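You operate a simulated robot arm through the tools that you are given. There is no shell and no other tool.

The job below is to be done with a simulated robot arm. You get a single attempt, and the scene is never put back.

Task
Open the fence gate wide and pin it open with the drop rod.
Fine: turn the latch and lift the rod first; the rod goes down into the short yellow post.

Only the result counts: the job must be done as asked and must still hold three seconds after the hand-in. Knocking over, shifting, dropping, spilling or breaking anything else fails it.

Robot
A 7-joint arm with a fingered hand, fixed in place. Base frame: the origin is at the foot of the arm, x ahead of it, y to its left, z up. Lengths are in mm, angles in rad, forces in N, time in s.
With the tool pointing down near the work surface it reaches from about 100 to 880 mm from the base axis. Its first joint turns from -2.007 to 2.007 rad. Payload 5 kg.
The TCP is the grasp point between the finger pads, 32 mm short of the fingertips. In the tool frame z runs along the fingers and y along their closing line. The gripper opens to 160 mm. The gripper's body begins 89 mm behind the TCP. The gripper is a hand of 4 fingers: y runs from the thumb to the fingers, the wrist lies at [0, 0, -267] in the tool frame.
Orientation is told as [roll, pitch, yaw] about the base's x, y, z axes, in that order, counted from this pose: with the fingers straight down and closing along the base's y, the tool's x points along the base's -x, its y along +y and its z along -z.

Tools
- The arm moves only by the tool send_rows. Its argument "motion" is a list of rows, each a list of 2 entries, a list of its own where there are three numbers: the shift along the base's x, y, z in mm, then the turn, a rotation vector about the base's x, y, z in degrees. In form: [[[tx, ty, tz], [ax, ay, az]], ...]. A call has 1 to 20 rows; each row is the pose to reach, as a shift and turn from the pose commanded when the call began. Rows are played at 5 a second. More than 50 mm and 0.15 rad between two rows, and nothing of the call is played. A pose out of reach is approached as far as the arm can. The call stops where the force on the tool passes 90 N (or 10 N more than at its start, if that is more) or the arm is blocked; 0.2 s more then pass. In this call time passes only in rows, and 0.2 s behind the last. It gives the time, the measured TCP pose, the force on the tool (base axes), the opening and the grip force at its end, in the units of the frame above (readings bear some noise), with the torque about the TCP (base axes, N m) and any sound that the robot's microphone picked up.
- Cameras (640 x 400 px; columns grow to the right, rows downward): "scene" is fixed at [220.4, -500.9, 1670.4]; the picture's right is [0.53, -0.85, 0.00], its down [-0.49, -0.30, -0.82] and it looks along [0.70, 0.43, -0.57] (base axes); focal length 334 px, centre (320, 200). "wrist" rides on the gripper at [80, -4, -114] in the tool frame; the picture's right is [0.05, 1.00, 0.00], its down [-0.82, 0.04, -0.58] and it looks along [-0.58, 0.03, 0.82] (tool axes); focal length 265 px, centre (320, 200). There is no depth. A picture from a camera that has moved, and an enlarged one, comes with that camera's place and axes in the base frame and with its lens.
- get_image(camera): a new picture of that camera. It takes no simulated time.
- raise_lower(by): slides the trunk up (or, below 0, down) by that many mm; the arm rides with it, the base frame stays. It gives what a move gives, with no picture.
- set_fingers(finger1, finger2, finger3, thumb_bend): sets how far each is bent, from 0 (flat) to 1 (curled in); at 0.3 the hand is open as for a grip, at 0.7 the pads meet at the TCP. One left out holds its place. A second passes; each finger stops where it meets its share of the squeeze, and holds until it gets a number again. It is the only way to open and close the hand. It gives what a move gives, with no picture; readings hold the bend of each and the force on the fingers (four entries, about 0 where the hand has none), thumb and palm.
- enlarge(camera, box): a new picture of the part [left, top, right, bottom] of that camera's present view, enlarged. It takes no simulated time.
- close_job(): hands the job in; it is judged then, once.

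Nothing tells you positions but the pictures and the camera data. Unless the task says otherwise, let go and move clear before handing in.

The tools are called after ">>>" by a JSON object that holds its "op" and its "data". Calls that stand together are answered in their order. send_rows: Moves the arm, as the interface text tells. Its arguments: {"type":"object","properties":{"motion":{"type":"array"}},"required":["motion"]} The other tools are called the same way: raise_lower (by) slides the trunk up or down; set_fingers (finger1, finger2, finger3, thumb_bend) moves the fingers one by one; get_image (camera) takes a picture; enlarge (camera, box) takes an enlarged picture of a part of a camera's view; close_job () hands the job in.

At the start:

```text
time: 0.0
tool_pos: [733.4, -82.0, 1281.4]
tool_rot: [0.0, 0.0, 0.0]
wrist_force: [-0.1, 0.1, 0.0]
torque: [0.02, -0.01, 0.0]
grip_width: 159.7
grasp_force: 0.1
shape: jaw
bend: [0.3, 0.3, 0.3, 0.3]
finger forces: [0.0, 0.1, 0.0, 0.0, 0.0, 0.0]
trunk travel left (down, up): [-850.0, 140.0]
```

scene: 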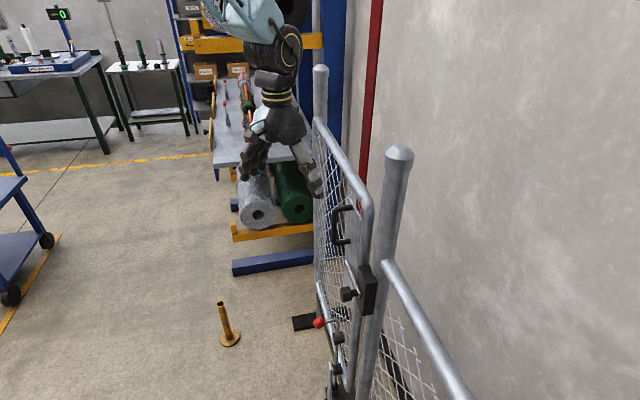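
wrist: 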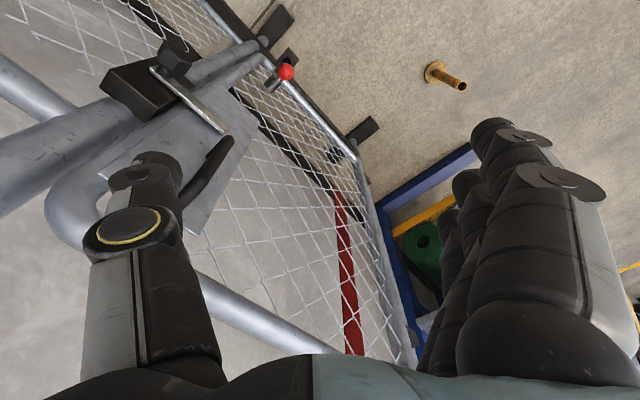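

I see a fence gate with a latch and a red-knobbed drop rod near the near post, and a short yellow post on the floor away from the fence. I'll take closer looks before moving anything.

>>> {"op": "enlarge", "data": {"camera": "scene", "box": [280, 180, 440, 280]}}

>>> {"op": "enlarge", "data": {"camera": "scene", "box": [280, 280, 440, 400]}}

>>> {"op": "enlarge", "data": {"camera": "scene", "box": [200, 50, 360, 150]}}

>>> {"op": "enlarge", "data": {"camera": "wrist", "box": [80, 0, 400, 200]}}

>>> {"op": "enlarge", "data": {"camera": "scene", "box": [180, 280, 340, 380]}}

```text
4.00 times, centred on (360, 230) of scene
camera zoom: at [220.4, -500.9, 1670.4], right [0.53, -0.85, 0.0], down [-0.49, -0.3, -0.82], along [0.7, 0.43, -0.57], focal length 1335 px, centre (160, 80)
```

zoom: 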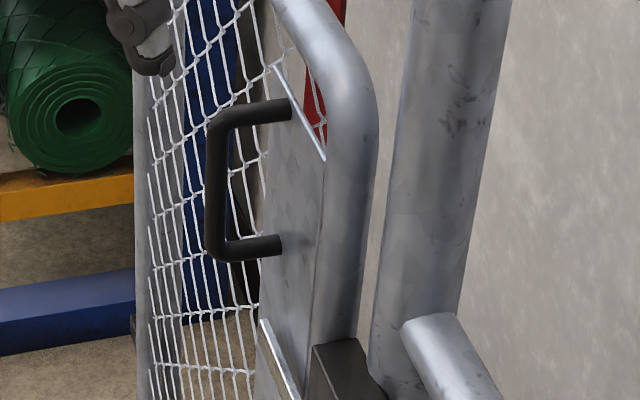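

```text
3.33 times, centred on (360, 340) of scene
camera zoom: at [220.4, -500.9, 1670.4], right [0.53, -0.85, 0.0], down [-0.49, -0.3, -0.82], along [0.7, 0.43, -0.57], focal length 1112 px, centre (187, -267)
```

zoom: 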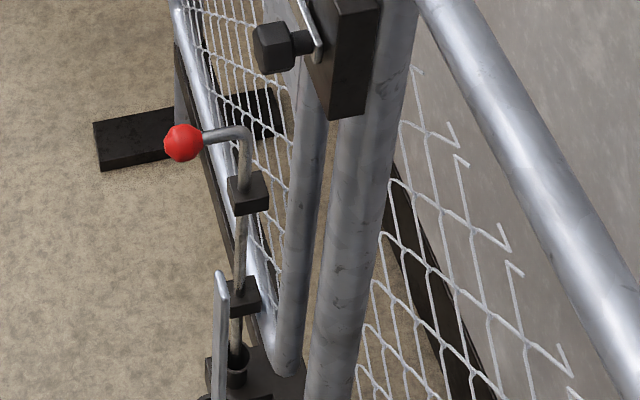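

```text
4.00 times, centred on (280, 100) of scene
camera zoom: at [220.4, -500.9, 1670.4], right [0.53, -0.85, 0.0], down [-0.49, -0.3, -0.82], along [0.7, 0.43, -0.57], focal length 1335 px, centre (480, 600)
```

zoom: 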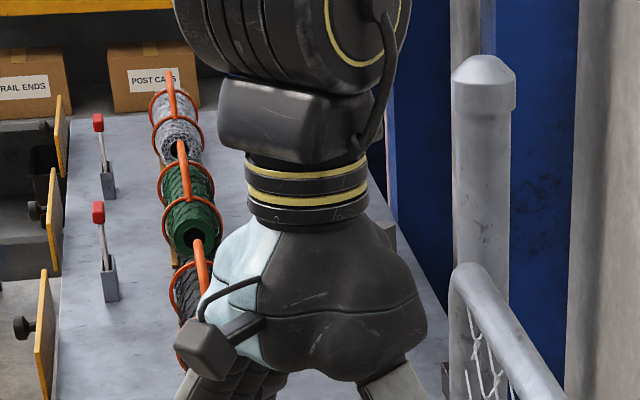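

```text
2.00 times, centred on (240, 100) of wrist
camera zoom: at [650.4, -87.3, 1394.9], right [-0.05, 1.0, 0.0], down [0.82, 0.04, 0.58], along [0.58, 0.03, -0.82], focal length 531 px, centre (480, 400)
```

zoom: 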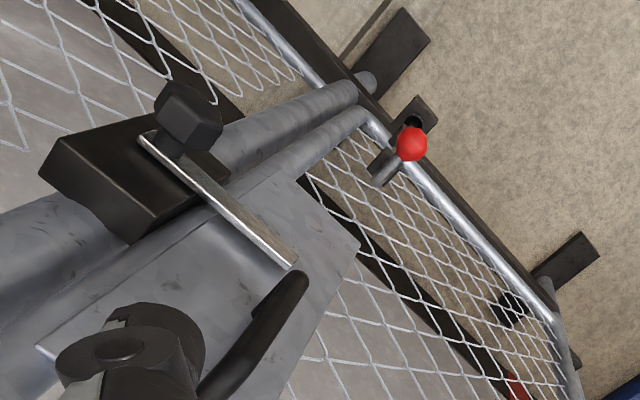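

```text
4.00 times, centred on (260, 330) of scene
camera zoom: at [220.4, -500.9, 1670.4], right [0.53, -0.85, 0.0], down [-0.49, -0.3, -0.82], along [0.7, 0.43, -0.57], focal length 1335 px, centre (560, -320)
```

zoom: 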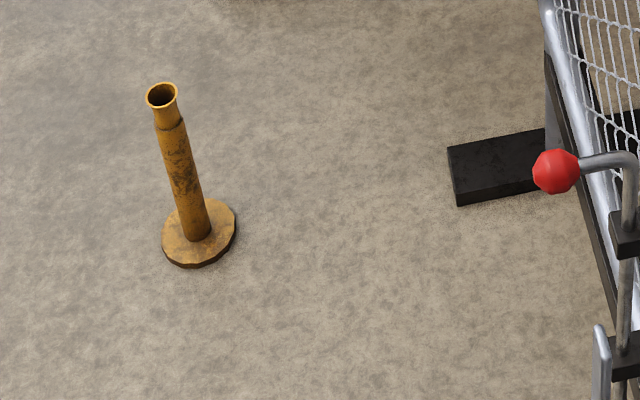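

The floor seems to be z≈0. By triangulation the red ball is near (763,-158,750), the yellow post top near (860,478,304), and the hinge post near (1190,100). I'll back the hand off and turn it so the wrist camera faces the gate.

>>> {"op": "send_rows", "data": {"motion": [[[-30, 20, 0], [0, 0, -7]], [[-60, 40, 0], [0, 0, -14]], [[-90, 60, 0], [0, 0, -21]], [[-120, 80, 0], [0, 0, -28]], [[-150, 100, 0], [0, 0, -35]], [[-180, 120, 0], [0, 0, -42]], [[-200, 130, 0], [0, 0, -45]]]}}

>>> {"op": "get_image", "data": {"camera": "wrist"}}

>>> {"op": "get_image", "data": {"camera": "scene"}}

```text
time: 1.6
tool_pos: [531.9, 49.3, 1282.4]
tool_rot: [0.002, 0.001, -0.787]
wrist_force: [-0.4, 0.5, -0.5]
torque: [0.03, -0.02, -0.03]
grip_width: 159.7
grasp_force: 0.0
shape: jaw
bend: [0.3, 0.3, 0.3, 0.3]
finger forces: [0.0, 0.1, 0.0, 0.0, 0.1, 0.0]
trunk travel left (down, up): [-850.0, 140.0]
```

```text
taken
camera wrist: at [469.9, 103.5, 1395.3], right [0.67, 0.74, 0.0], down [0.6, -0.55, 0.58], along [0.43, -0.39, -0.82], focal length 265 px, centre (320, 200)
```

wrist: 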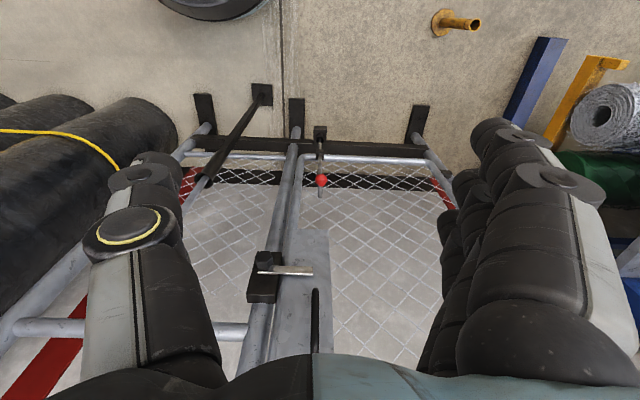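

```text
taken
```

scene: 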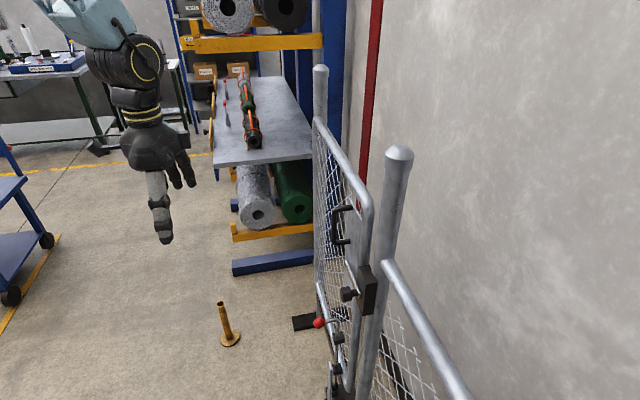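

The hand now views the gate face-on: the latch is on the near post, with the gate handle above it and the rod and red ball below. I'll tilt the hand to look more horizontally and lower the trunk for closer views.

>>> {"op": "send_rows", "data": {"motion": [[[-5, 5, 0], [-4.7, -5.2, 0]], [[-10, 10, 0], [-9.4, -10.4, 0]], [[-15, 15, 0], [-14, -15.5, 0]], [[-20, 20, 0], [-18.8, -20.7, 0]], [[-20, 20, 0], [-23.5, -25.9, 0]], [[-20, 20, 0], [-27, -30, 0]]]}}

>>> {"op": "raise_lower", "data": {"by": -300}}

>>> {"op": "get_image", "data": {"camera": "wrist"}}

>>> {"op": "get_image", "data": {"camera": "scene"}}

```text
time: 3.2
tool_pos: [506.2, -92.6, 1281.8]
tool_rot: [0.047, -0.704, -1.156]
wrist_force: [-0.1, 0.0, 0.6]
torque: [0.02, -0.02, 0.05]
grip_width: 160.0
grasp_force: 0.1
shape: jaw
bend: [0.3, 0.3, 0.3, 0.3]
finger forces: [0.0, 0.0, 0.1, 0.1, 0.0, 0.0]
trunk travel left (down, up): [-850.0, 140.0]
stopped in row 6: the arm was blocked; the commanded pose is now the measured one
```

```text
time: 6.2
tool_pos: [509.0, -92.1, 981.8]
tool_rot: [0.047, -0.705, -1.156]
wrist_force: [0.4, -1.0, -0.5]
torque: [0.01, 0.0, -0.01]
grip_width: 159.8
grasp_force: 0.1
shape: jaw
bend: [0.3, 0.3, 0.3, 0.3]
finger forces: [0.1, 0.0, 0.0, 0.0, 0.0, 0.0]
trunk travel left (down, up): [-550.0, 440.0]
```

```text
taken
camera wrist: at [443.7, 26.5, 1015.9], right [0.88, 0.47, 0.0], down [0.11, -0.22, 0.97], along [0.45, -0.86, -0.25], focal length 265 px, centre (320, 200)
```

wrist: 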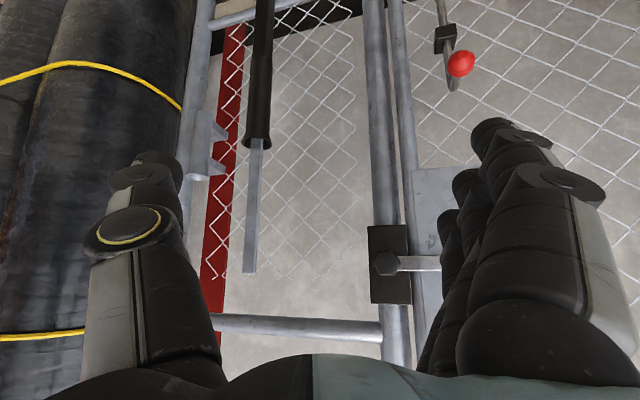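

```text
taken
```

scene: 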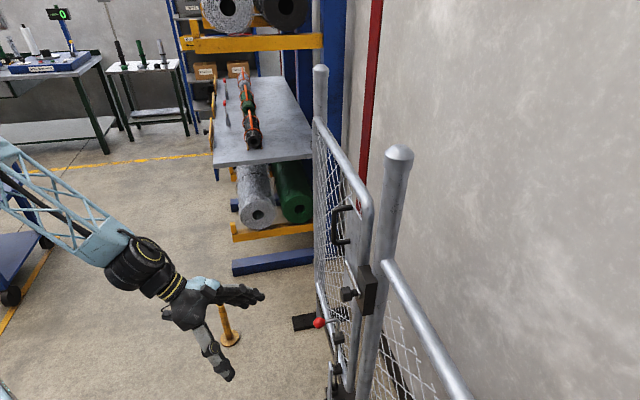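

The tilt hit an arm limit and the hand ended a bit sideways, but it is clear of everything. From here I can see the latch box and bar and the rod top, so I'll zoom in.

>>> {"op": "enlarge", "data": {"camera": "wrist", "box": [340, 180, 500, 300]}}

>>> {"op": "enlarge", "data": {"camera": "wrist", "box": [380, 0, 540, 110]}}

>>> {"op": "enlarge", "data": {"camera": "scene", "box": [300, 330, 400, 400]}}

>>> {"op": "enlarge", "data": {"camera": "scene", "box": [320, 240, 420, 310]}}

```text
3.33 times, centred on (420, 240) of wrist
camera zoom: at [443.7, 26.5, 1015.9], right [0.88, 0.47, 0.0], down [0.11, -0.22, 0.97], along [0.45, -0.86, -0.25], focal length 885 px, centre (-13, 67)
```

zoom: 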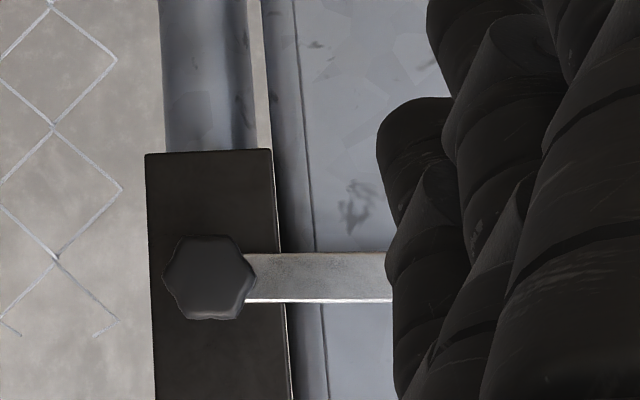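

```text
3.64 times, centred on (460, 55) of wrist
camera zoom: at [443.7, 26.5, 1015.9], right [0.88, 0.47, 0.0], down [0.11, -0.22, 0.97], along [0.45, -0.86, -0.25], focal length 965 px, centre (-189, 727)
```

zoom: 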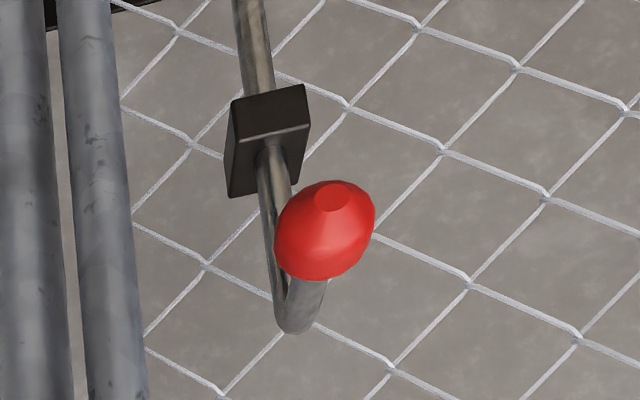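

```text
5.71 times, centred on (350, 365) of scene
camera zoom: at [220.4, -500.9, 1670.4], right [0.53, -0.85, 0.0], down [-0.49, -0.3, -0.82], along [0.7, 0.43, -0.57], focal length 1907 px, centre (149, -743)
```

zoom: 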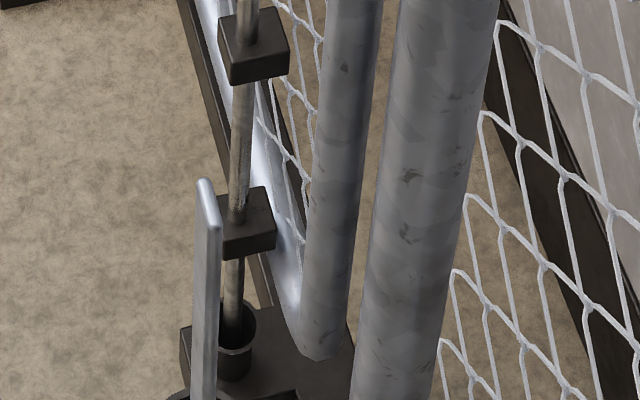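

```text
5.71 times, centred on (370, 275) of scene
camera zoom: at [220.4, -500.9, 1670.4], right [0.53, -0.85, 0.0], down [-0.49, -0.3, -0.82], along [0.7, 0.43, -0.57], focal length 1907 px, centre (34, -229)
```

zoom: 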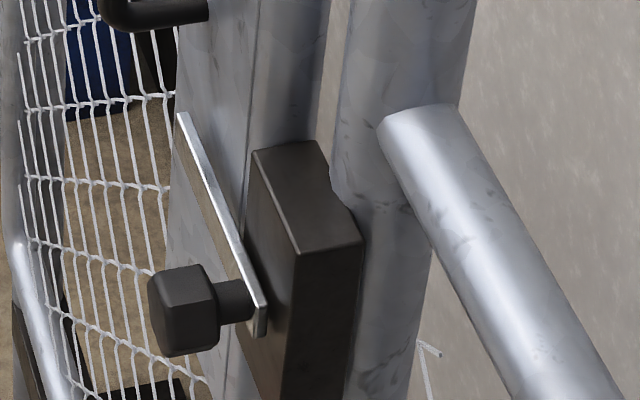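

The rod slides in two black guides on the gate and its foot sits in a black floor socket. I'll turn the hand back a little and go lower to see the rod's full length from the front.

>>> {"op": "send_rows", "data": {"motion": [[[-10, 30, 0], [0, 0, 6]], [[-20, 60, 0], [0, 0, 12]], [[-30, 90, 0], [0, 0, 18]], [[-40, 120, 0], [0, 0, 24]]]}}

>>> {"op": "raise_lower", "data": {"by": -250}}

>>> {"op": "get_image", "data": {"camera": "wrist"}}

>>> {"op": "get_image", "data": {"camera": "scene"}}

```text
time: 7.2
tool_pos: [517.8, 55.0, 979.6]
tool_rot: [0.044, -0.704, -0.732]
wrist_force: [0.5, -0.3, -0.2]
torque: [-0.01, 0.03, -0.01]
grip_width: 160.0
grasp_force: 0.1
shape: jaw
bend: [0.3, 0.3, 0.3, 0.3]
finger forces: [0.1, 0.0, 0.0, 0.0, 0.0, 0.0]
out of reach, approached as far as the arm can: row 1, 2, 3, 4
trunk travel left (down, up): [-550.0, 440.0]
```

```text
time: 9.8
tool_pos: [516.7, 54.1, 729.6]
tool_rot: [0.044, -0.703, -0.735]
wrist_force: [-0.5, -0.2, 0.9]
torque: [-0.03, 0.03, -0.02]
grip_width: 159.9
grasp_force: 0.1
shape: jaw
bend: [0.3, 0.3, 0.3, 0.3]
finger forces: [0.1, 0.0, 0.0, 0.0, 0.1, 0.0]
trunk travel left (down, up): [-300.0, 690.0]
```

```text
taken
camera wrist: at [410.4, 136.8, 763.8], right [0.62, 0.79, 0.0], down [0.19, -0.15, 0.97], along [0.76, -0.6, -0.25], focal length 265 px, centre (320, 200)
```

wrist: 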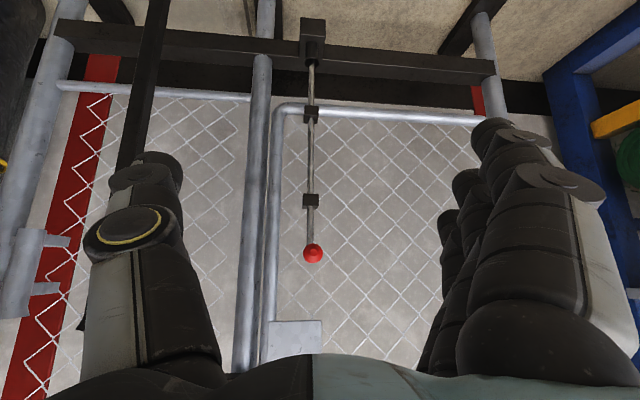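

```text
taken
```

scene: 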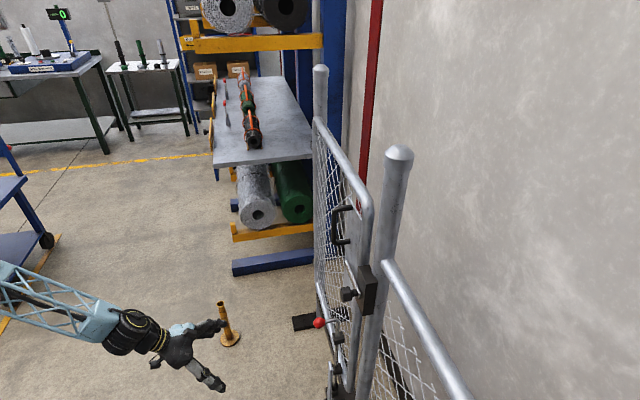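

From three views, the gate runs along about 45° (direction u=(0.71,0.71)). The rod axis is near (812,-200), the ball near (766,-157,745) and the hinge near (1174,115), and the latch knob is near (705,-272,1015) with its bar running about 107 mm along u. I'll raise the trunk and move out with a more horizontal hand for a closer look at the latch.

>>> {"op": "raise_lower", "data": {"by": 330}}

>>> {"op": "send_rows", "data": {"motion": [[[20, -20, 0], [0, 0, 0]], [[40, -40, 0], [-3.5, -3.8, 0]], [[60, -60, 0], [-7, -7.7, 0]], [[80, -80, 0], [-10.5, -11.5, 0]], [[100, -100, 0], [-14, -15.4, 0]], [[115, -120, 0], [-17.5, -19.2, 0]], [[125, -135, 0], [-21, -23, 0]], [[130, -145, 0], [-24, -26.5, 0]]]}}

>>> {"op": "get_image", "data": {"camera": "wrist"}}

>>> {"op": "get_image", "data": {"camera": "scene"}}

```text
time: 13.0
tool_pos: [518.0, 53.4, 1059.2]
tool_rot: [0.044, -0.704, -0.735]
wrist_force: [-0.3, 0.5, -0.1]
torque: [0.04, -0.02, -0.02]
grip_width: 159.8
grasp_force: 0.0
shape: jaw
bend: [0.3, 0.3, 0.3, 0.3]
finger forces: [0.0, 0.0, 0.0, 0.0, 0.0, 0.1]
trunk travel left (down, up): [-630.0, 360.0]
```

```text
time: 14.8
tool_pos: [648.1, -90.2, 1060.5]
tool_rot: [0.045, -1.33, -0.733]
wrist_force: [-0.6, 1.4, -0.1]
torque: [0.01, 0.01, -0.02]
grip_width: 159.6
grasp_force: 0.1
shape: jaw
bend: [0.3, 0.3, 0.3, 0.3]
finger forces: [0.0, 0.0, 0.0, 0.0, 0.1, 0.0]
trunk travel left (down, up): [-630.0, 360.0]
```

```text
taken
camera wrist: at [545.6, -10.6, 1008.8], right [0.63, 0.78, -0.04], down [-0.26, 0.26, 0.93], along [0.73, -0.57, 0.37], focal length 265 px, centre (320, 200)
```

wrist: 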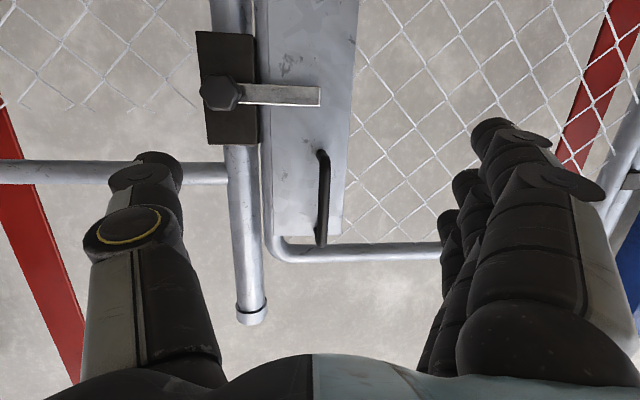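

```text
taken
```

scene: 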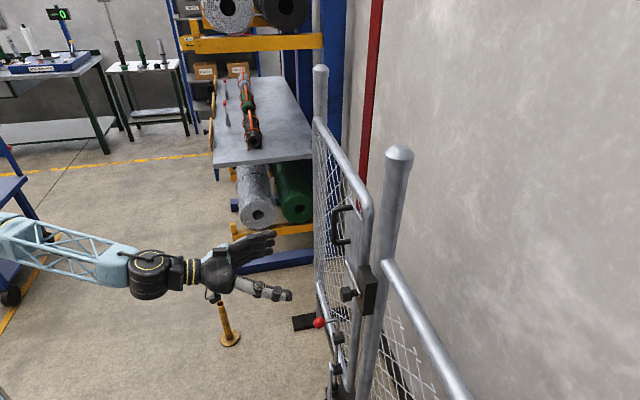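

The view now shows the latch clearly: the bar runs horizontally from the hex knob across the gate plate, with the D-handle just above its tip. I'll stage the open hand so the fingers sit just above the bar between knob and handle, still about 100 mm short of it.

>>> {"op": "send_rows", "data": {"motion": [[[-5, -30, 5], [-1.6, -2.6, -0.8]], [[-10, -60, 10], [-3.2, -5.2, -1.5]], [[-15, -90, 15], [-4.8, -7.8, -2.2]], [[-22, -133, 20], [-6.3, -10.5, -3]]]}}

>>> {"op": "get_image", "data": {"camera": "wrist"}}

>>> {"op": "enlarge", "data": {"camera": "scene", "box": [200, 180, 440, 330]}}

```text
time: 15.8
tool_pos: [627.2, -219.1, 1078.6]
tool_rot: [1.095, -1.481, -1.832]
wrist_force: [0.6, -0.2, -0.3]
torque: [0.01, 0.03, -0.03]
grip_width: 160.0
grasp_force: 0.0
shape: jaw
bend: [0.3, 0.3, 0.3, 0.3]
finger forces: [0.0, 0.0, 0.0, 0.1, 0.1, 0.1]
trunk travel left (down, up): [-630.0, 360.0]
```

```text
taken
camera wrist: at [541.0, -138.6, 1003.1], right [0.67, 0.74, 0.03], down [-0.42, 0.35, 0.84], along [0.61, -0.57, 0.54], focal length 265 px, centre (320, 200)
```

wrist: 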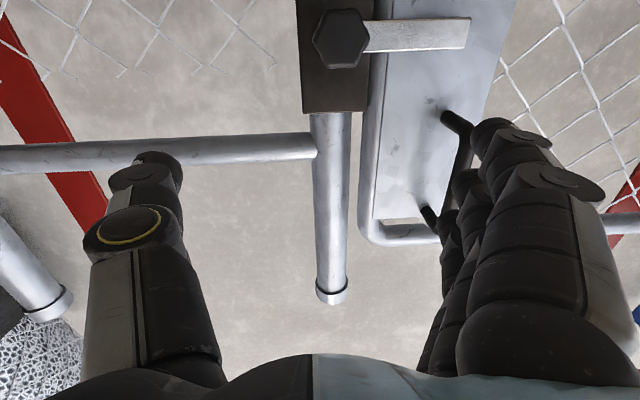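

```text
2.67 times, centred on (320, 255) of scene
camera zoom: at [220.4, -500.9, 1670.4], right [0.53, -0.85, 0.0], down [-0.49, -0.3, -0.82], along [0.7, 0.43, -0.57], focal length 890 px, centre (320, 53)
```

zoom: 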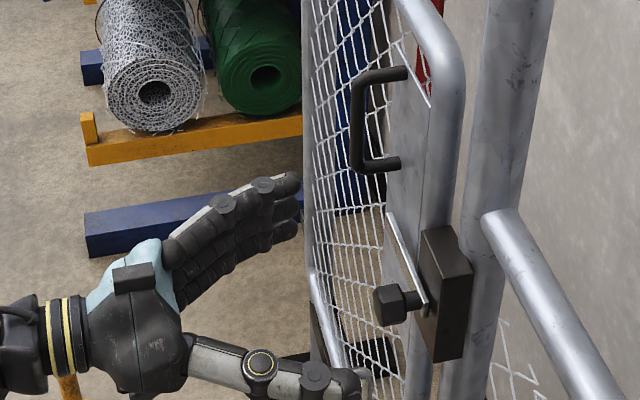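

The fingers are at the right height and sit between knob and handle when projected forward. I'll advance along the gate normal, slightly away from the handle, and check.

>>> {"op": "send_rows", "data": {"motion": [[[19, -23, 0], [0, 0, 0]], [[38, -46, 0], [0, 0, 0]], [[58, -69, 0], [0, 0, 0]]]}}

>>> {"op": "get_image", "data": {"camera": "wrist"}}

>>> {"op": "enlarge", "data": {"camera": "scene", "box": [280, 200, 440, 300]}}

```text
time: 16.6
tool_pos: [682.7, -292.8, 1078.2]
tool_rot: [0.981, -1.514, -1.719]
wrist_force: [-0.5, -0.3, 0.3]
torque: [-0.01, 0.0, -0.05]
grip_width: 159.7
grasp_force: 0.0
shape: jaw
bend: [0.3, 0.3, 0.3, 0.3]
finger forces: [0.0, 0.1, 0.1, 0.0, 0.1, 0.0]
trunk travel left (down, up): [-630.0, 360.0]
```

```text
taken
camera wrist: at [595.9, -215.7, 1001.1], right [0.67, 0.74, 0.0], down [-0.41, 0.37, 0.83], along [0.62, -0.56, 0.55], focal length 265 px, centre (320, 200)
```

wrist: 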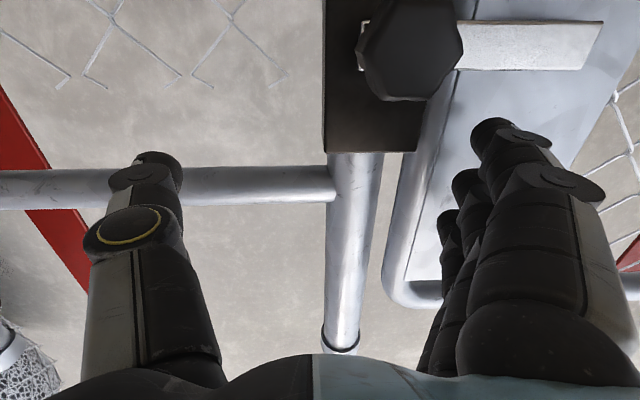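

```text
4.00 times, centred on (360, 250) of scene
camera zoom: at [220.4, -500.9, 1670.4], right [0.53, -0.85, 0.0], down [-0.49, -0.3, -0.82], along [0.7, 0.43, -0.57], focal length 1335 px, centre (160, 0)
```

zoom: 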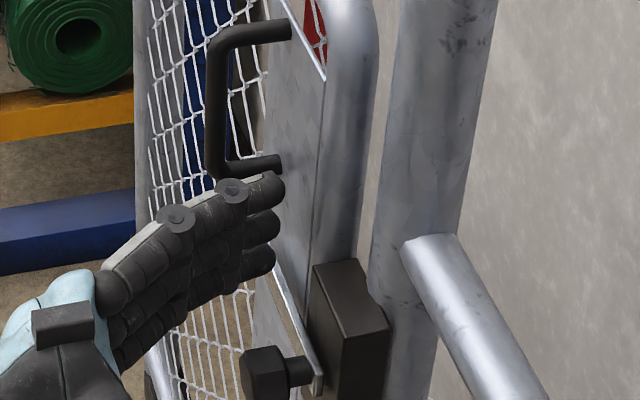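

The lowest finger sits just above the bar. I'll advance a little more so the fingertips overlap the bar's depth, watching the force.

>>> {"op": "send_rows", "data": {"motion": [[[4, -4, 0], [0, 0, 0]], [[8, -8, 0], [0, 0, 0]]]}}

>>> {"op": "get_image", "data": {"camera": "wrist"}}

>>> {"op": "enlarge", "data": {"camera": "scene", "box": [320, 225, 400, 275]}}

```text
time: 17.2
tool_pos: [692.4, -301.2, 1078.1]
tool_rot: [0.976, -1.514, -1.714]
wrist_force: [-0.4, 0.5, -0.5]
torque: [0.0, 0.0, 0.0]
grip_width: 160.0
grasp_force: 0.1
shape: jaw
bend: [0.3, 0.3, 0.3, 0.3]
finger forces: [0.0, 0.1, 0.0, 0.1, 0.1, 0.0]
trunk travel left (down, up): [-630.0, 360.0]
```

```text
taken
camera wrist: at [604.2, -223.7, 1001.1], right [0.67, 0.74, 0.0], down [-0.41, 0.37, 0.83], along [0.62, -0.56, 0.55], focal length 265 px, centre (320, 200)
```

wrist: 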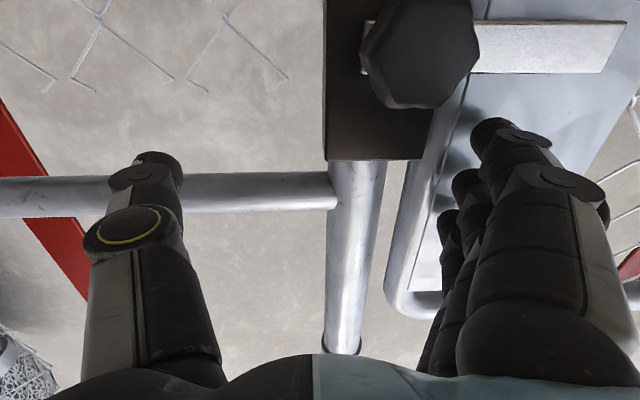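

```text
8.00 times, centred on (360, 250) of scene
camera zoom: at [220.4, -500.9, 1670.4], right [0.53, -0.85, 0.0], down [-0.49, -0.3, -0.82], along [0.7, 0.43, -0.57], focal length 2670 px, centre (0, -200)
```

zoom: 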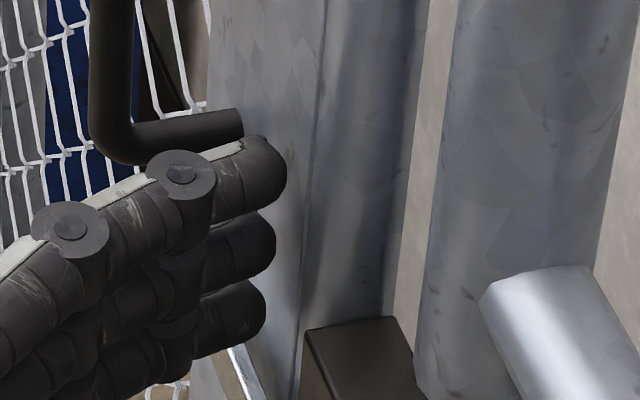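

The fingertips are now right in front of the plate and above the bar. I'll press down gently and watch the force.

>>> {"op": "send_rows", "data": {"motion": [[[0, 0, -8], [0, 0, 0]], [[0, 0, -16], [0, 0, 0]], [[0, 0, -22], [0, 0, 0]]]}}

>>> {"op": "get_image", "data": {"camera": "wrist"}}

```text
time: 18.0
tool_pos: [691.7, -301.8, 1056.9]
tool_rot: [0.991, -1.512, -1.729]
wrist_force: [0.0, -0.7, 0.8]
torque: [0.05, -0.02, -0.01]
grip_width: 159.9
grasp_force: 0.0
shape: jaw
bend: [0.3, 0.3, 0.3, 0.3]
finger forces: [0.4, 0.0, 0.1, 0.0, 0.0, 0.0]
trunk travel left (down, up): [-630.0, 360.0]
```

```text
taken
camera wrist: at [604.2, -224.2, 980.1], right [0.67, 0.74, 0.0], down [-0.41, 0.37, 0.83], along [0.62, -0.56, 0.55], focal length 265 px, centre (320, 200)
```

wrist: 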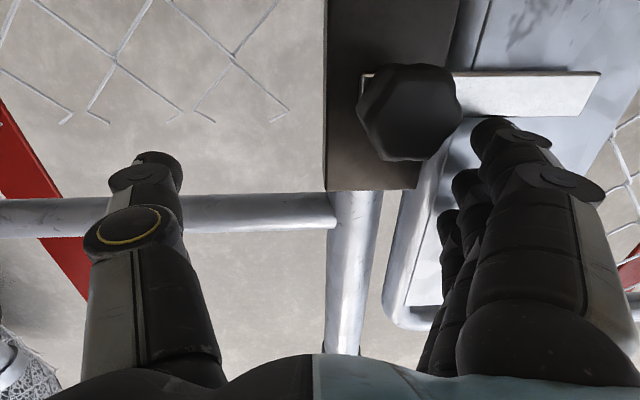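

First light contact shows on finger 1. I'll continue down slowly.

>>> {"op": "send_rows", "data": {"motion": [[[0, 0, -4], [0, 0, 0]], [[0, 0, -8], [0, 0, 0]], [[0, 0, -12], [0, 0, 0]]]}}

>>> {"op": "get_image", "data": {"camera": "wrist"}}

```text
time: 18.8
tool_pos: [690.5, -301.6, 1052.6]
tool_rot: [1.175, -1.511, -1.913]
wrist_force: [0.4, -1.7, 45.1]
torque: [2.45, -3.78, -0.1]
grip_width: 160.0
grasp_force: 0.0
shape: jaw
bend: [0.29, 0.3, 0.3, 0.3]
finger forces: [42.4, 0.0, 0.0, 0.0, 0.0, 0.1]
trunk travel left (down, up): [-630.0, 360.0]
```

```text
taken
camera wrist: at [603.2, -224.4, 973.4], right [0.67, 0.74, 0.0], down [-0.41, 0.37, 0.83], along [0.61, -0.56, 0.56], focal length 265 px, centre (320, 200)
```

wrist: 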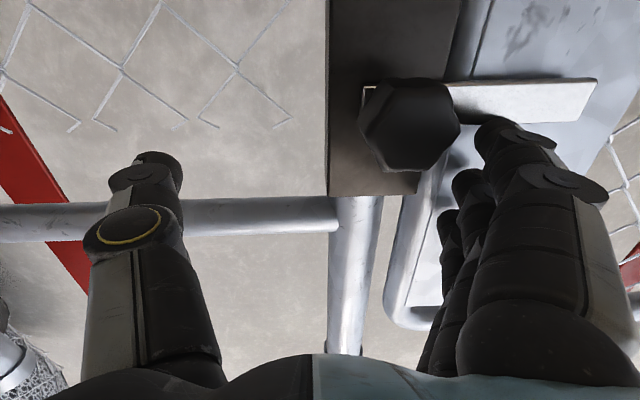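

Downward is a hard stop (45 N, no rotation), so the latch must turn upward. I'll release, back off, drop below the bar and push it up instead.

>>> {"op": "send_rows", "data": {"motion": [[[0, 0, 10], [0, 0, 0]], [[0, 0, 20], [0, 0, 0]], [[-21, 21, 20], [0, 0, 0]], [[-42, 42, 20], [0, 0, 0]], [[-42, 42, -20], [0, 0, 0]], [[-42, 42, -60], [0, 0, 0]], [[-42, 42, -100], [0, 0, 0]], [[-35, 49, -122], [0, 0, 0]]]}}

>>> {"op": "get_image", "data": {"camera": "wrist"}}

>>> {"op": "enlarge", "data": {"camera": "scene", "box": [280, 220, 440, 320]}}

```text
time: 20.6
tool_pos: [656.8, -251.7, 921.1]
tool_rot: [0.985, -1.512, -1.723]
wrist_force: [0.9, -0.1, 0.4]
torque: [-0.02, -0.02, 0.02]
grip_width: 160.0
grasp_force: 0.1
shape: jaw
bend: [0.3, 0.3, 0.3, 0.3]
finger forces: [0.0, 0.1, 0.0, 0.0, 0.0, 0.0]
trunk travel left (down, up): [-630.0, 360.0]
```

```text
taken
camera wrist: at [569.3, -174.2, 844.7], right [0.67, 0.74, 0.0], down [-0.41, 0.37, 0.83], along [0.62, -0.56, 0.55], focal length 265 px, centre (320, 200)
```

wrist: 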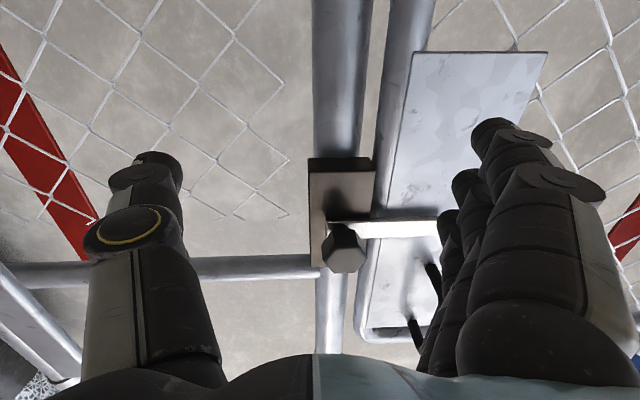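

```text
4.00 times, centred on (360, 270) of scene
camera zoom: at [220.4, -500.9, 1670.4], right [0.53, -0.85, 0.0], down [-0.49, -0.3, -0.82], along [0.7, 0.43, -0.57], focal length 1335 px, centre (160, -80)
```

zoom: 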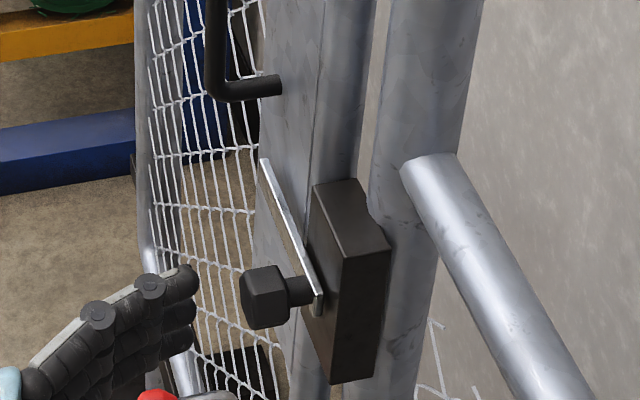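

I'm clear and below the bar. Advancing to the plate depth under the bar.

>>> {"op": "send_rows", "data": {"motion": [[[15, -15, 0], [0, 0, 0]], [[30, -30, 0], [0, 0, 0]], [[43, -43, 0], [0, 0, 0]]]}}

>>> {"op": "enlarge", "data": {"camera": "scene", "box": [300, 230, 420, 305]}}

>>> {"op": "get_image", "data": {"camera": "wrist"}}

```text
time: 21.4
tool_pos: [699.5, -295.5, 922.5]
tool_rot: [0.98, -1.513, -1.717]
wrist_force: [0.4, -1.1, 0.1]
torque: [-0.01, 0.03, 0.01]
grip_width: 159.9
grasp_force: 0.1
shape: jaw
bend: [0.3, 0.3, 0.3, 0.3]
finger forces: [0.1, 0.0, 0.0, 0.0, 0.0, 0.0]
trunk travel left (down, up): [-630.0, 360.0]
```

```text
5.33 times, centred on (360, 268) of scene
camera zoom: at [220.4, -500.9, 1670.4], right [0.53, -0.85, 0.0], down [-0.49, -0.3, -0.82], along [0.7, 0.43, -0.57], focal length 1780 px, centre (107, -160)
```

zoom: 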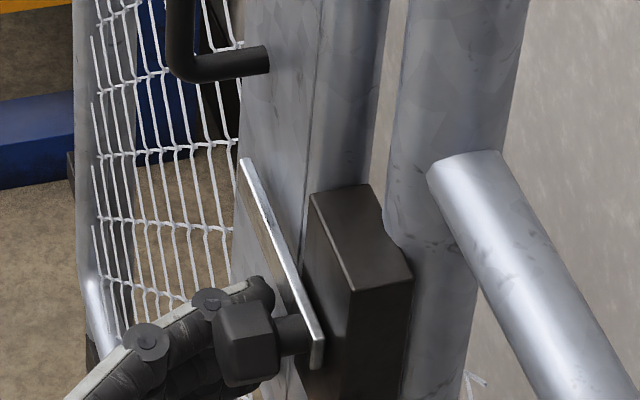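

```text
taken
camera wrist: at [612.6, -217.4, 845.6], right [0.67, 0.74, 0.0], down [-0.41, 0.37, 0.83], along [0.62, -0.56, 0.55], focal length 265 px, centre (320, 200)
```

wrist: 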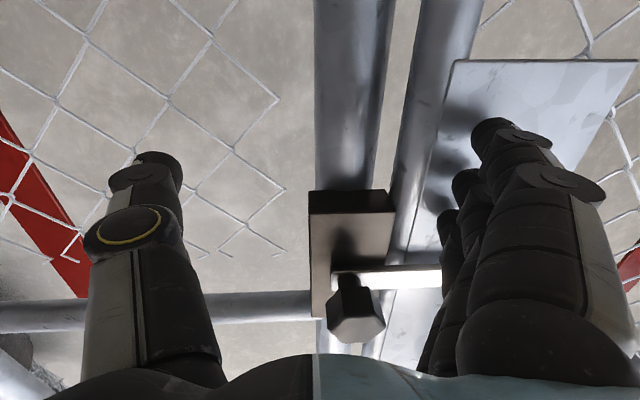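

The top finger is directly below the bar. Pushing up gently and watching the force.

>>> {"op": "send_rows", "data": {"motion": [[[0, 0, 8], [0, 0, 0]], [[0, 0, 16], [0, 0, 0]], [[0, 0, 24], [0, 0, 0]], [[0, 0, 30], [0, 0, 0]], [[0, 0, 35], [0, 0, 0]]]}}

>>> {"op": "enlarge", "data": {"camera": "scene", "box": [300, 230, 420, 305]}}

>>> {"op": "get_image", "data": {"camera": "wrist"}}

```text
time: 22.6
tool_pos: [701.0, -293.8, 958.8]
tool_rot: [0.967, -1.513, -1.705]
wrist_force: [-0.3, 0.8, -1.5]
torque: [-0.11, 0.09, 0.0]
grip_width: 160.0
grasp_force: 0.1
shape: jaw
bend: [0.3, 0.3, 0.3, 0.3]
finger forces: [0.1, 0.0, 1.7, 0.0, 0.0, 0.0]
trunk travel left (down, up): [-630.0, 360.0]
```

```text
5.33 times, centred on (360, 268) of scene
camera zoom: at [220.4, -500.9, 1670.4], right [0.53, -0.85, 0.0], down [-0.49, -0.3, -0.82], along [0.7, 0.43, -0.57], focal length 1780 px, centre (107, -160)
```

zoom: 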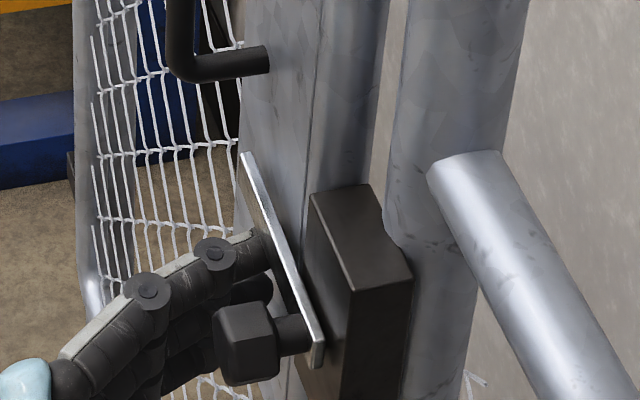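

```text
taken
camera wrist: at [613.0, -217.2, 882.1], right [0.67, 0.74, 0.0], down [-0.41, 0.37, 0.83], along [0.62, -0.56, 0.55], focal length 265 px, centre (320, 200)
```

wrist: 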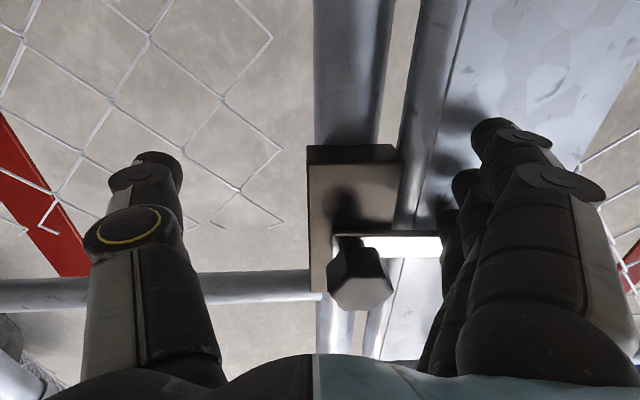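

The bar moves up with under 2 N, so this is the right way. I'll follow the arc around the pivot.

>>> {"op": "send_rows", "data": {"motion": [[[0, 0, 8], [0, 0, 0]], [[-1, -1, 16], [0, 0, 0]], [[-2, -2, 24], [0, 0, 0]], [[-5, -5, 32], [0, 0, 0]], [[-9, -9, 40], [0, 0, 0]], [[-15, -15, 50], [0, 0, 0]]]}}

>>> {"op": "enlarge", "data": {"camera": "scene", "box": [300, 230, 420, 305]}}

>>> {"op": "get_image", "data": {"camera": "wrist"}}

```text
time: 24.0
tool_pos: [684.9, -309.4, 1008.9]
tool_rot: [0.989, -1.513, -1.728]
wrist_force: [1.0, 0.7, -1.1]
torque: [-0.06, 0.03, 0.03]
grip_width: 160.2
grasp_force: 0.0
shape: jaw
bend: [0.3, 0.3, 0.29, 0.3]
finger forces: [0.0, 0.0, 0.6, 0.1, 0.1, 0.1]
trunk travel left (down, up): [-630.0, 360.0]
```

```text
5.33 times, centred on (360, 268) of scene
camera zoom: at [220.4, -500.9, 1670.4], right [0.53, -0.85, 0.0], down [-0.49, -0.3, -0.82], along [0.7, 0.43, -0.57], focal length 1780 px, centre (107, -160)
```

zoom: 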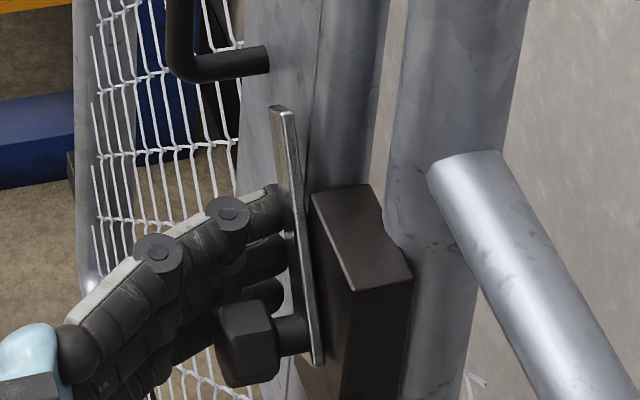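

```text
taken
camera wrist: at [597.4, -231.8, 931.7], right [0.67, 0.74, 0.0], down [-0.41, 0.37, 0.83], along [0.62, -0.56, 0.55], focal length 265 px, centre (320, 200)
```

wrist: 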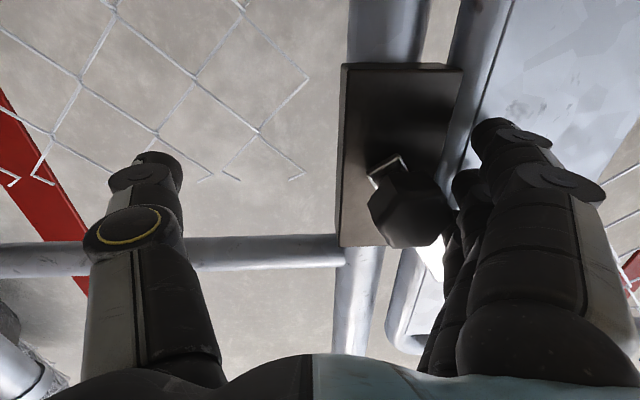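

The bar is near 50° up and moving freely. I'll raise the fingers above the knob level, then push the bar the rest of the way to vertical.

>>> {"op": "send_rows", "data": {"motion": [[[-1, -1, 12], [0, 0, 0]], [[-3, -3, 24], [0, 0, 0]], [[-4, -4, 36], [0, 0, 0]], [[-6, -6, 48], [0, 0, 0]], [[-7, -7, 60], [0, 0, 0]], [[-8, -8, 72], [0, 0, 0]], [[-11, -11, 74], [0, 0, 0]], [[-14, -14, 74], [0, 0, 0]]]}}

>>> {"op": "enlarge", "data": {"camera": "scene", "box": [300, 230, 420, 305]}}

>>> {"op": "get_image", "data": {"camera": "wrist"}}

```text
time: 25.8
tool_pos: [670.2, -325.1, 1082.8]
tool_rot: [0.978, -1.514, -1.716]
wrist_force: [-0.1, 0.5, 0.6]
torque: [-0.01, 0.0, -0.02]
grip_width: 159.8
grasp_force: 0.0
shape: jaw
bend: [0.3, 0.3, 0.3, 0.3]
finger forces: [0.0, 0.0, 0.0, 0.0, 0.1, 0.1]
trunk travel left (down, up): [-630.0, 360.0]
```

```text
5.33 times, centred on (360, 268) of scene
camera zoom: at [220.4, -500.9, 1670.4], right [0.53, -0.85, 0.0], down [-0.49, -0.3, -0.82], along [0.7, 0.43, -0.57], focal length 1780 px, centre (107, -160)
```

zoom: 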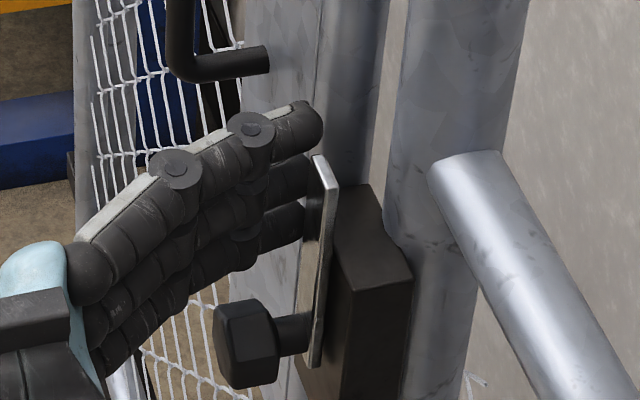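

```text
taken
camera wrist: at [583.2, -246.8, 1005.8], right [0.67, 0.74, 0.0], down [-0.41, 0.37, 0.83], along [0.62, -0.56, 0.55], focal length 265 px, centre (320, 200)
```

wrist: 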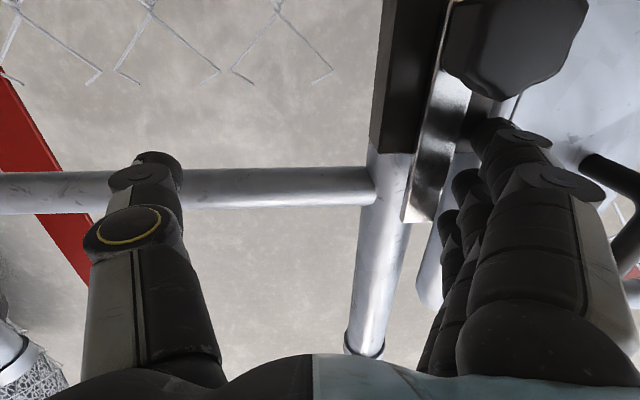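

The bar looks vertical, parallel to the latch box. I'll nudge slightly further to confirm it is at its end, then back off and look.

>>> {"op": "send_rows", "data": {"motion": [[[-3, -3, 0], [0, 0, 0]], [[-6, -6, 0], [0, 0, 0]]]}}

>>> {"op": "send_rows", "data": {"motion": [[[3, 3, 0], [0, 0, 0]], [[8, 8, 0], [0, 0, 0]], [[-20, 36, 0], [0, 0, 0]], [[-50, 66, 0], [0, 0, 0]], [[-80, 96, 0], [0, 0, 0]]]}}

>>> {"op": "enlarge", "data": {"camera": "scene", "box": [300, 230, 420, 305]}}

>>> {"op": "get_image", "data": {"camera": "wrist"}}

```text
time: 26.4
tool_pos: [665.9, -330.3, 1081.7]
tool_rot: [0.972, -1.514, -1.71]
wrist_force: [2.5, 2.3, 0.5]
torque: [0.03, 0.01, 0.04]
grip_width: 159.8
grasp_force: 0.2
shape: jaw
bend: [0.3, 0.29, 0.28, 0.3]
finger forces: [0.5, 1.3, 1.8, 0.0, 0.0, 0.0]
trunk travel left (down, up): [-630.0, 360.0]
```

```text
time: 27.6
tool_pos: [583.6, -234.7, 1080.9]
tool_rot: [0.988, -1.514, -1.729]
wrist_force: [0.7, -0.7, 0.6]
torque: [0.02, 0.0, 0.0]
grip_width: 160.0
grasp_force: 0.1
shape: jaw
bend: [0.3, 0.3, 0.3, 0.3]
finger forces: [0.0, 0.1, 0.0, 0.1, 0.0, 0.1]
trunk travel left (down, up): [-630.0, 360.0]
```

```text
5.33 times, centred on (360, 268) of scene
camera zoom: at [220.4, -500.9, 1670.4], right [0.53, -0.85, 0.0], down [-0.49, -0.3, -0.82], along [0.7, 0.43, -0.57], focal length 1780 px, centre (107, -160)
```

zoom: 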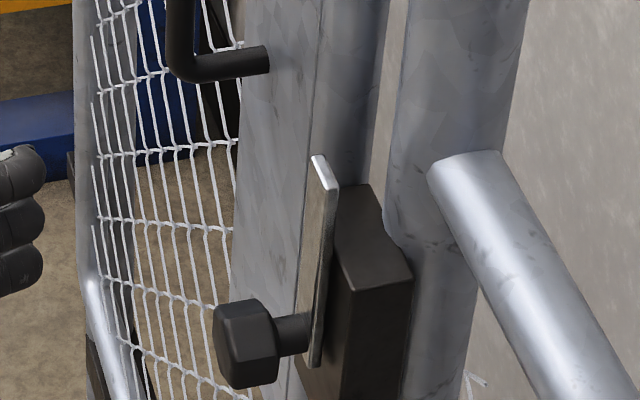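

```text
taken
camera wrist: at [497.5, -157.3, 1004.4], right [0.67, 0.74, 0.0], down [-0.41, 0.37, 0.83], along [0.62, -0.56, 0.55], focal length 265 px, centre (320, 200)
```

wrist: 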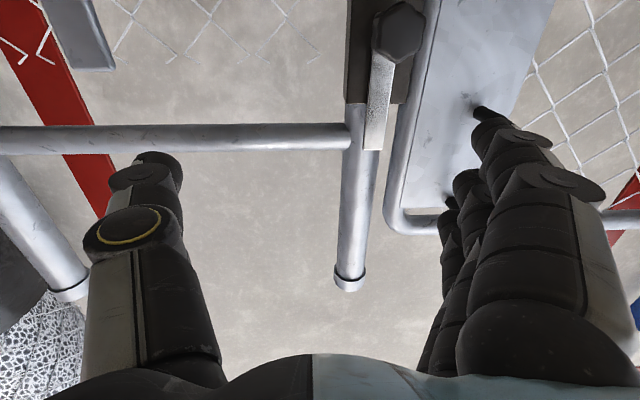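

The latch bar is vertical and stays put. The grey "pipe" in several views is a free-standing pole at about (530,-333), top near z≈1022, right under my thumb. I'll move well away from it (toward +y) before lowering.

>>> {"op": "send_rows", "data": {"motion": [[[10, 30, 0], [0, 0, 0]], [[25, 65, 0], [0, 0, 0]], [[40, 100, 0], [0, 0, 0]], [[60, 135, 0], [0, 0, 0]], [[88, 171, 0], [0, 0, 0]]]}}

>>> {"op": "get_image", "data": {"camera": "wrist"}}

>>> {"op": "get_image", "data": {"camera": "scene"}}

```text
time: 28.8
tool_pos: [671.7, -63.5, 1081.9]
tool_rot: [0.963, -1.511, -1.702]
wrist_force: [0.8, 0.0, -0.6]
torque: [0.02, 0.01, -0.04]
grip_width: 160.2
grasp_force: 0.1
shape: jaw
bend: [0.3, 0.3, 0.3, 0.3]
finger forces: [0.1, 0.0, 0.1, 0.0, 0.0, 0.0]
trunk travel left (down, up): [-630.0, 360.0]
```

```text
taken
camera wrist: at [584.3, 14.2, 1005.3], right [0.67, 0.74, 0.0], down [-0.4, 0.37, 0.83], along [0.62, -0.56, 0.55], focal length 265 px, centre (320, 200)
```

wrist: 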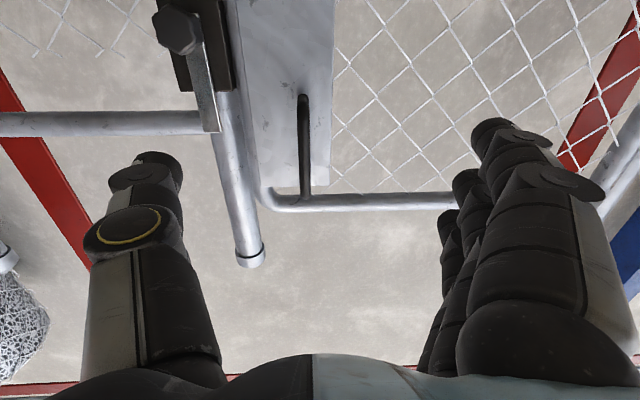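

```text
taken
```

scene: 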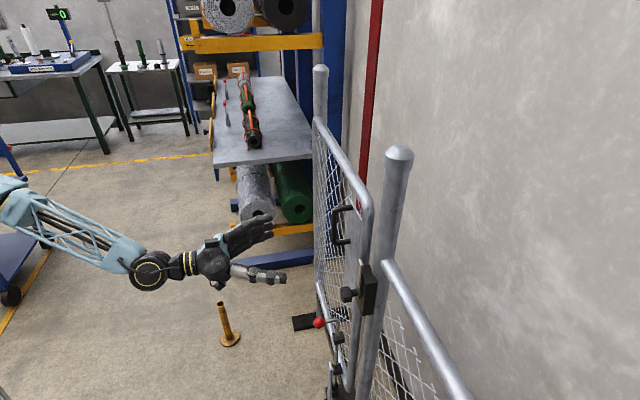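

Clear of the pole. Now lowering the trunk to ball height.

>>> {"op": "raise_lower", "data": {"by": -340}}

>>> {"op": "get_image", "data": {"camera": "wrist"}}

>>> {"op": "get_image", "data": {"camera": "scene"}}

```text
time: 32.2
tool_pos: [670.7, -64.2, 743.0]
tool_rot: [0.976, -1.513, -1.715]
wrist_force: [-0.4, 0.4, -0.3]
torque: [-0.02, -0.02, 0.02]
grip_width: 160.2
grasp_force: 0.0
shape: jaw
bend: [0.3, 0.3, 0.3, 0.3]
finger forces: [0.0, 0.0, 0.0, 0.0, 0.0, 0.0]
trunk travel left (down, up): [-290.0, 700.0]
```

```text
taken
camera wrist: at [584.3, 13.8, 665.6], right [0.67, 0.74, 0.0], down [-0.41, 0.37, 0.83], along [0.62, -0.56, 0.55], focal length 265 px, centre (320, 200)
```

wrist: 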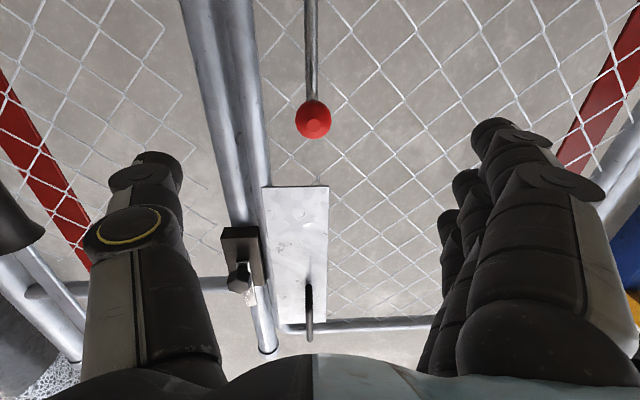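

```text
taken
```

scene: 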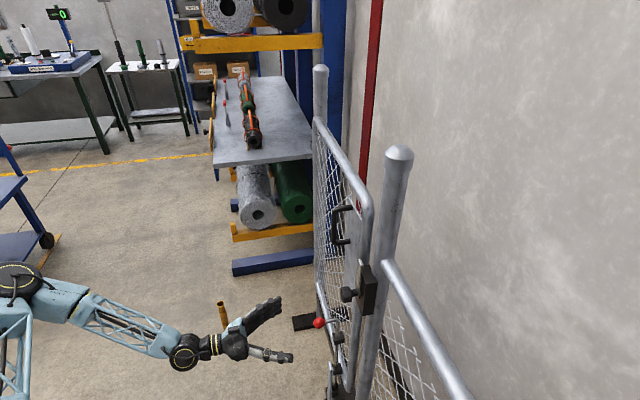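

Ball re-measured at about (764.5,-157.5,740), directly ahead of the hand. Advancing so the ball sits between thumb and fingers.

>>> {"op": "send_rows", "data": {"motion": [[[24, -24, -1], [0, 0, 0]], [[48, -48, -2], [0, 0, 0]], [[72, -72, -3], [0, 0, 0]], [[97, -97, -3], [0, 0, 0]]]}}

>>> {"op": "get_image", "data": {"camera": "wrist"}}

>>> {"op": "enlarge", "data": {"camera": "scene", "box": [260, 270, 400, 360]}}

```text
time: 33.2
tool_pos: [768.9, -159.4, 739.4]
tool_rot: [0.976, -1.513, -1.714]
wrist_force: [-0.6, -0.1, 0.3]
torque: [0.03, 0.05, 0.04]
grip_width: 160.1
grasp_force: 0.1
shape: jaw
bend: [0.3, 0.3, 0.3, 0.3]
finger forces: [0.1, 0.1, 0.0, 0.0, 0.0, 0.0]
trunk travel left (down, up): [-290.0, 700.0]
```

```text
taken
camera wrist: at [681.2, -81.8, 662.4], right [0.67, 0.74, 0.0], down [-0.41, 0.37, 0.83], along [0.62, -0.56, 0.55], focal length 265 px, centre (320, 200)
```

wrist: 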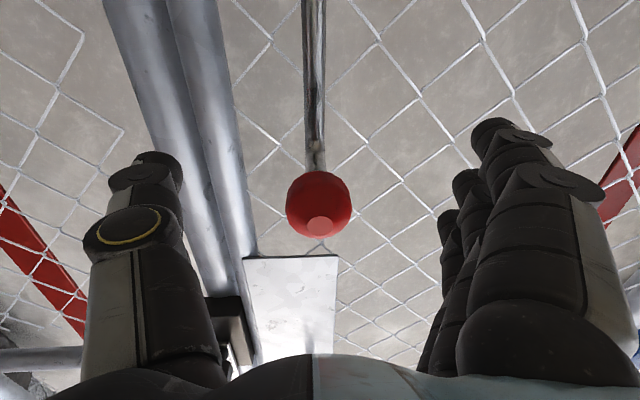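

```text
4.44 times, centred on (330, 315) of scene
camera zoom: at [220.4, -500.9, 1670.4], right [0.53, -0.85, 0.0], down [-0.49, -0.3, -0.82], along [0.7, 0.43, -0.57], focal length 1483 px, centre (276, -311)
```

zoom: 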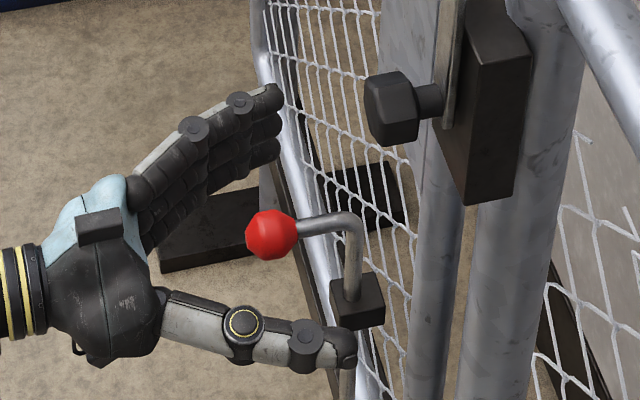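

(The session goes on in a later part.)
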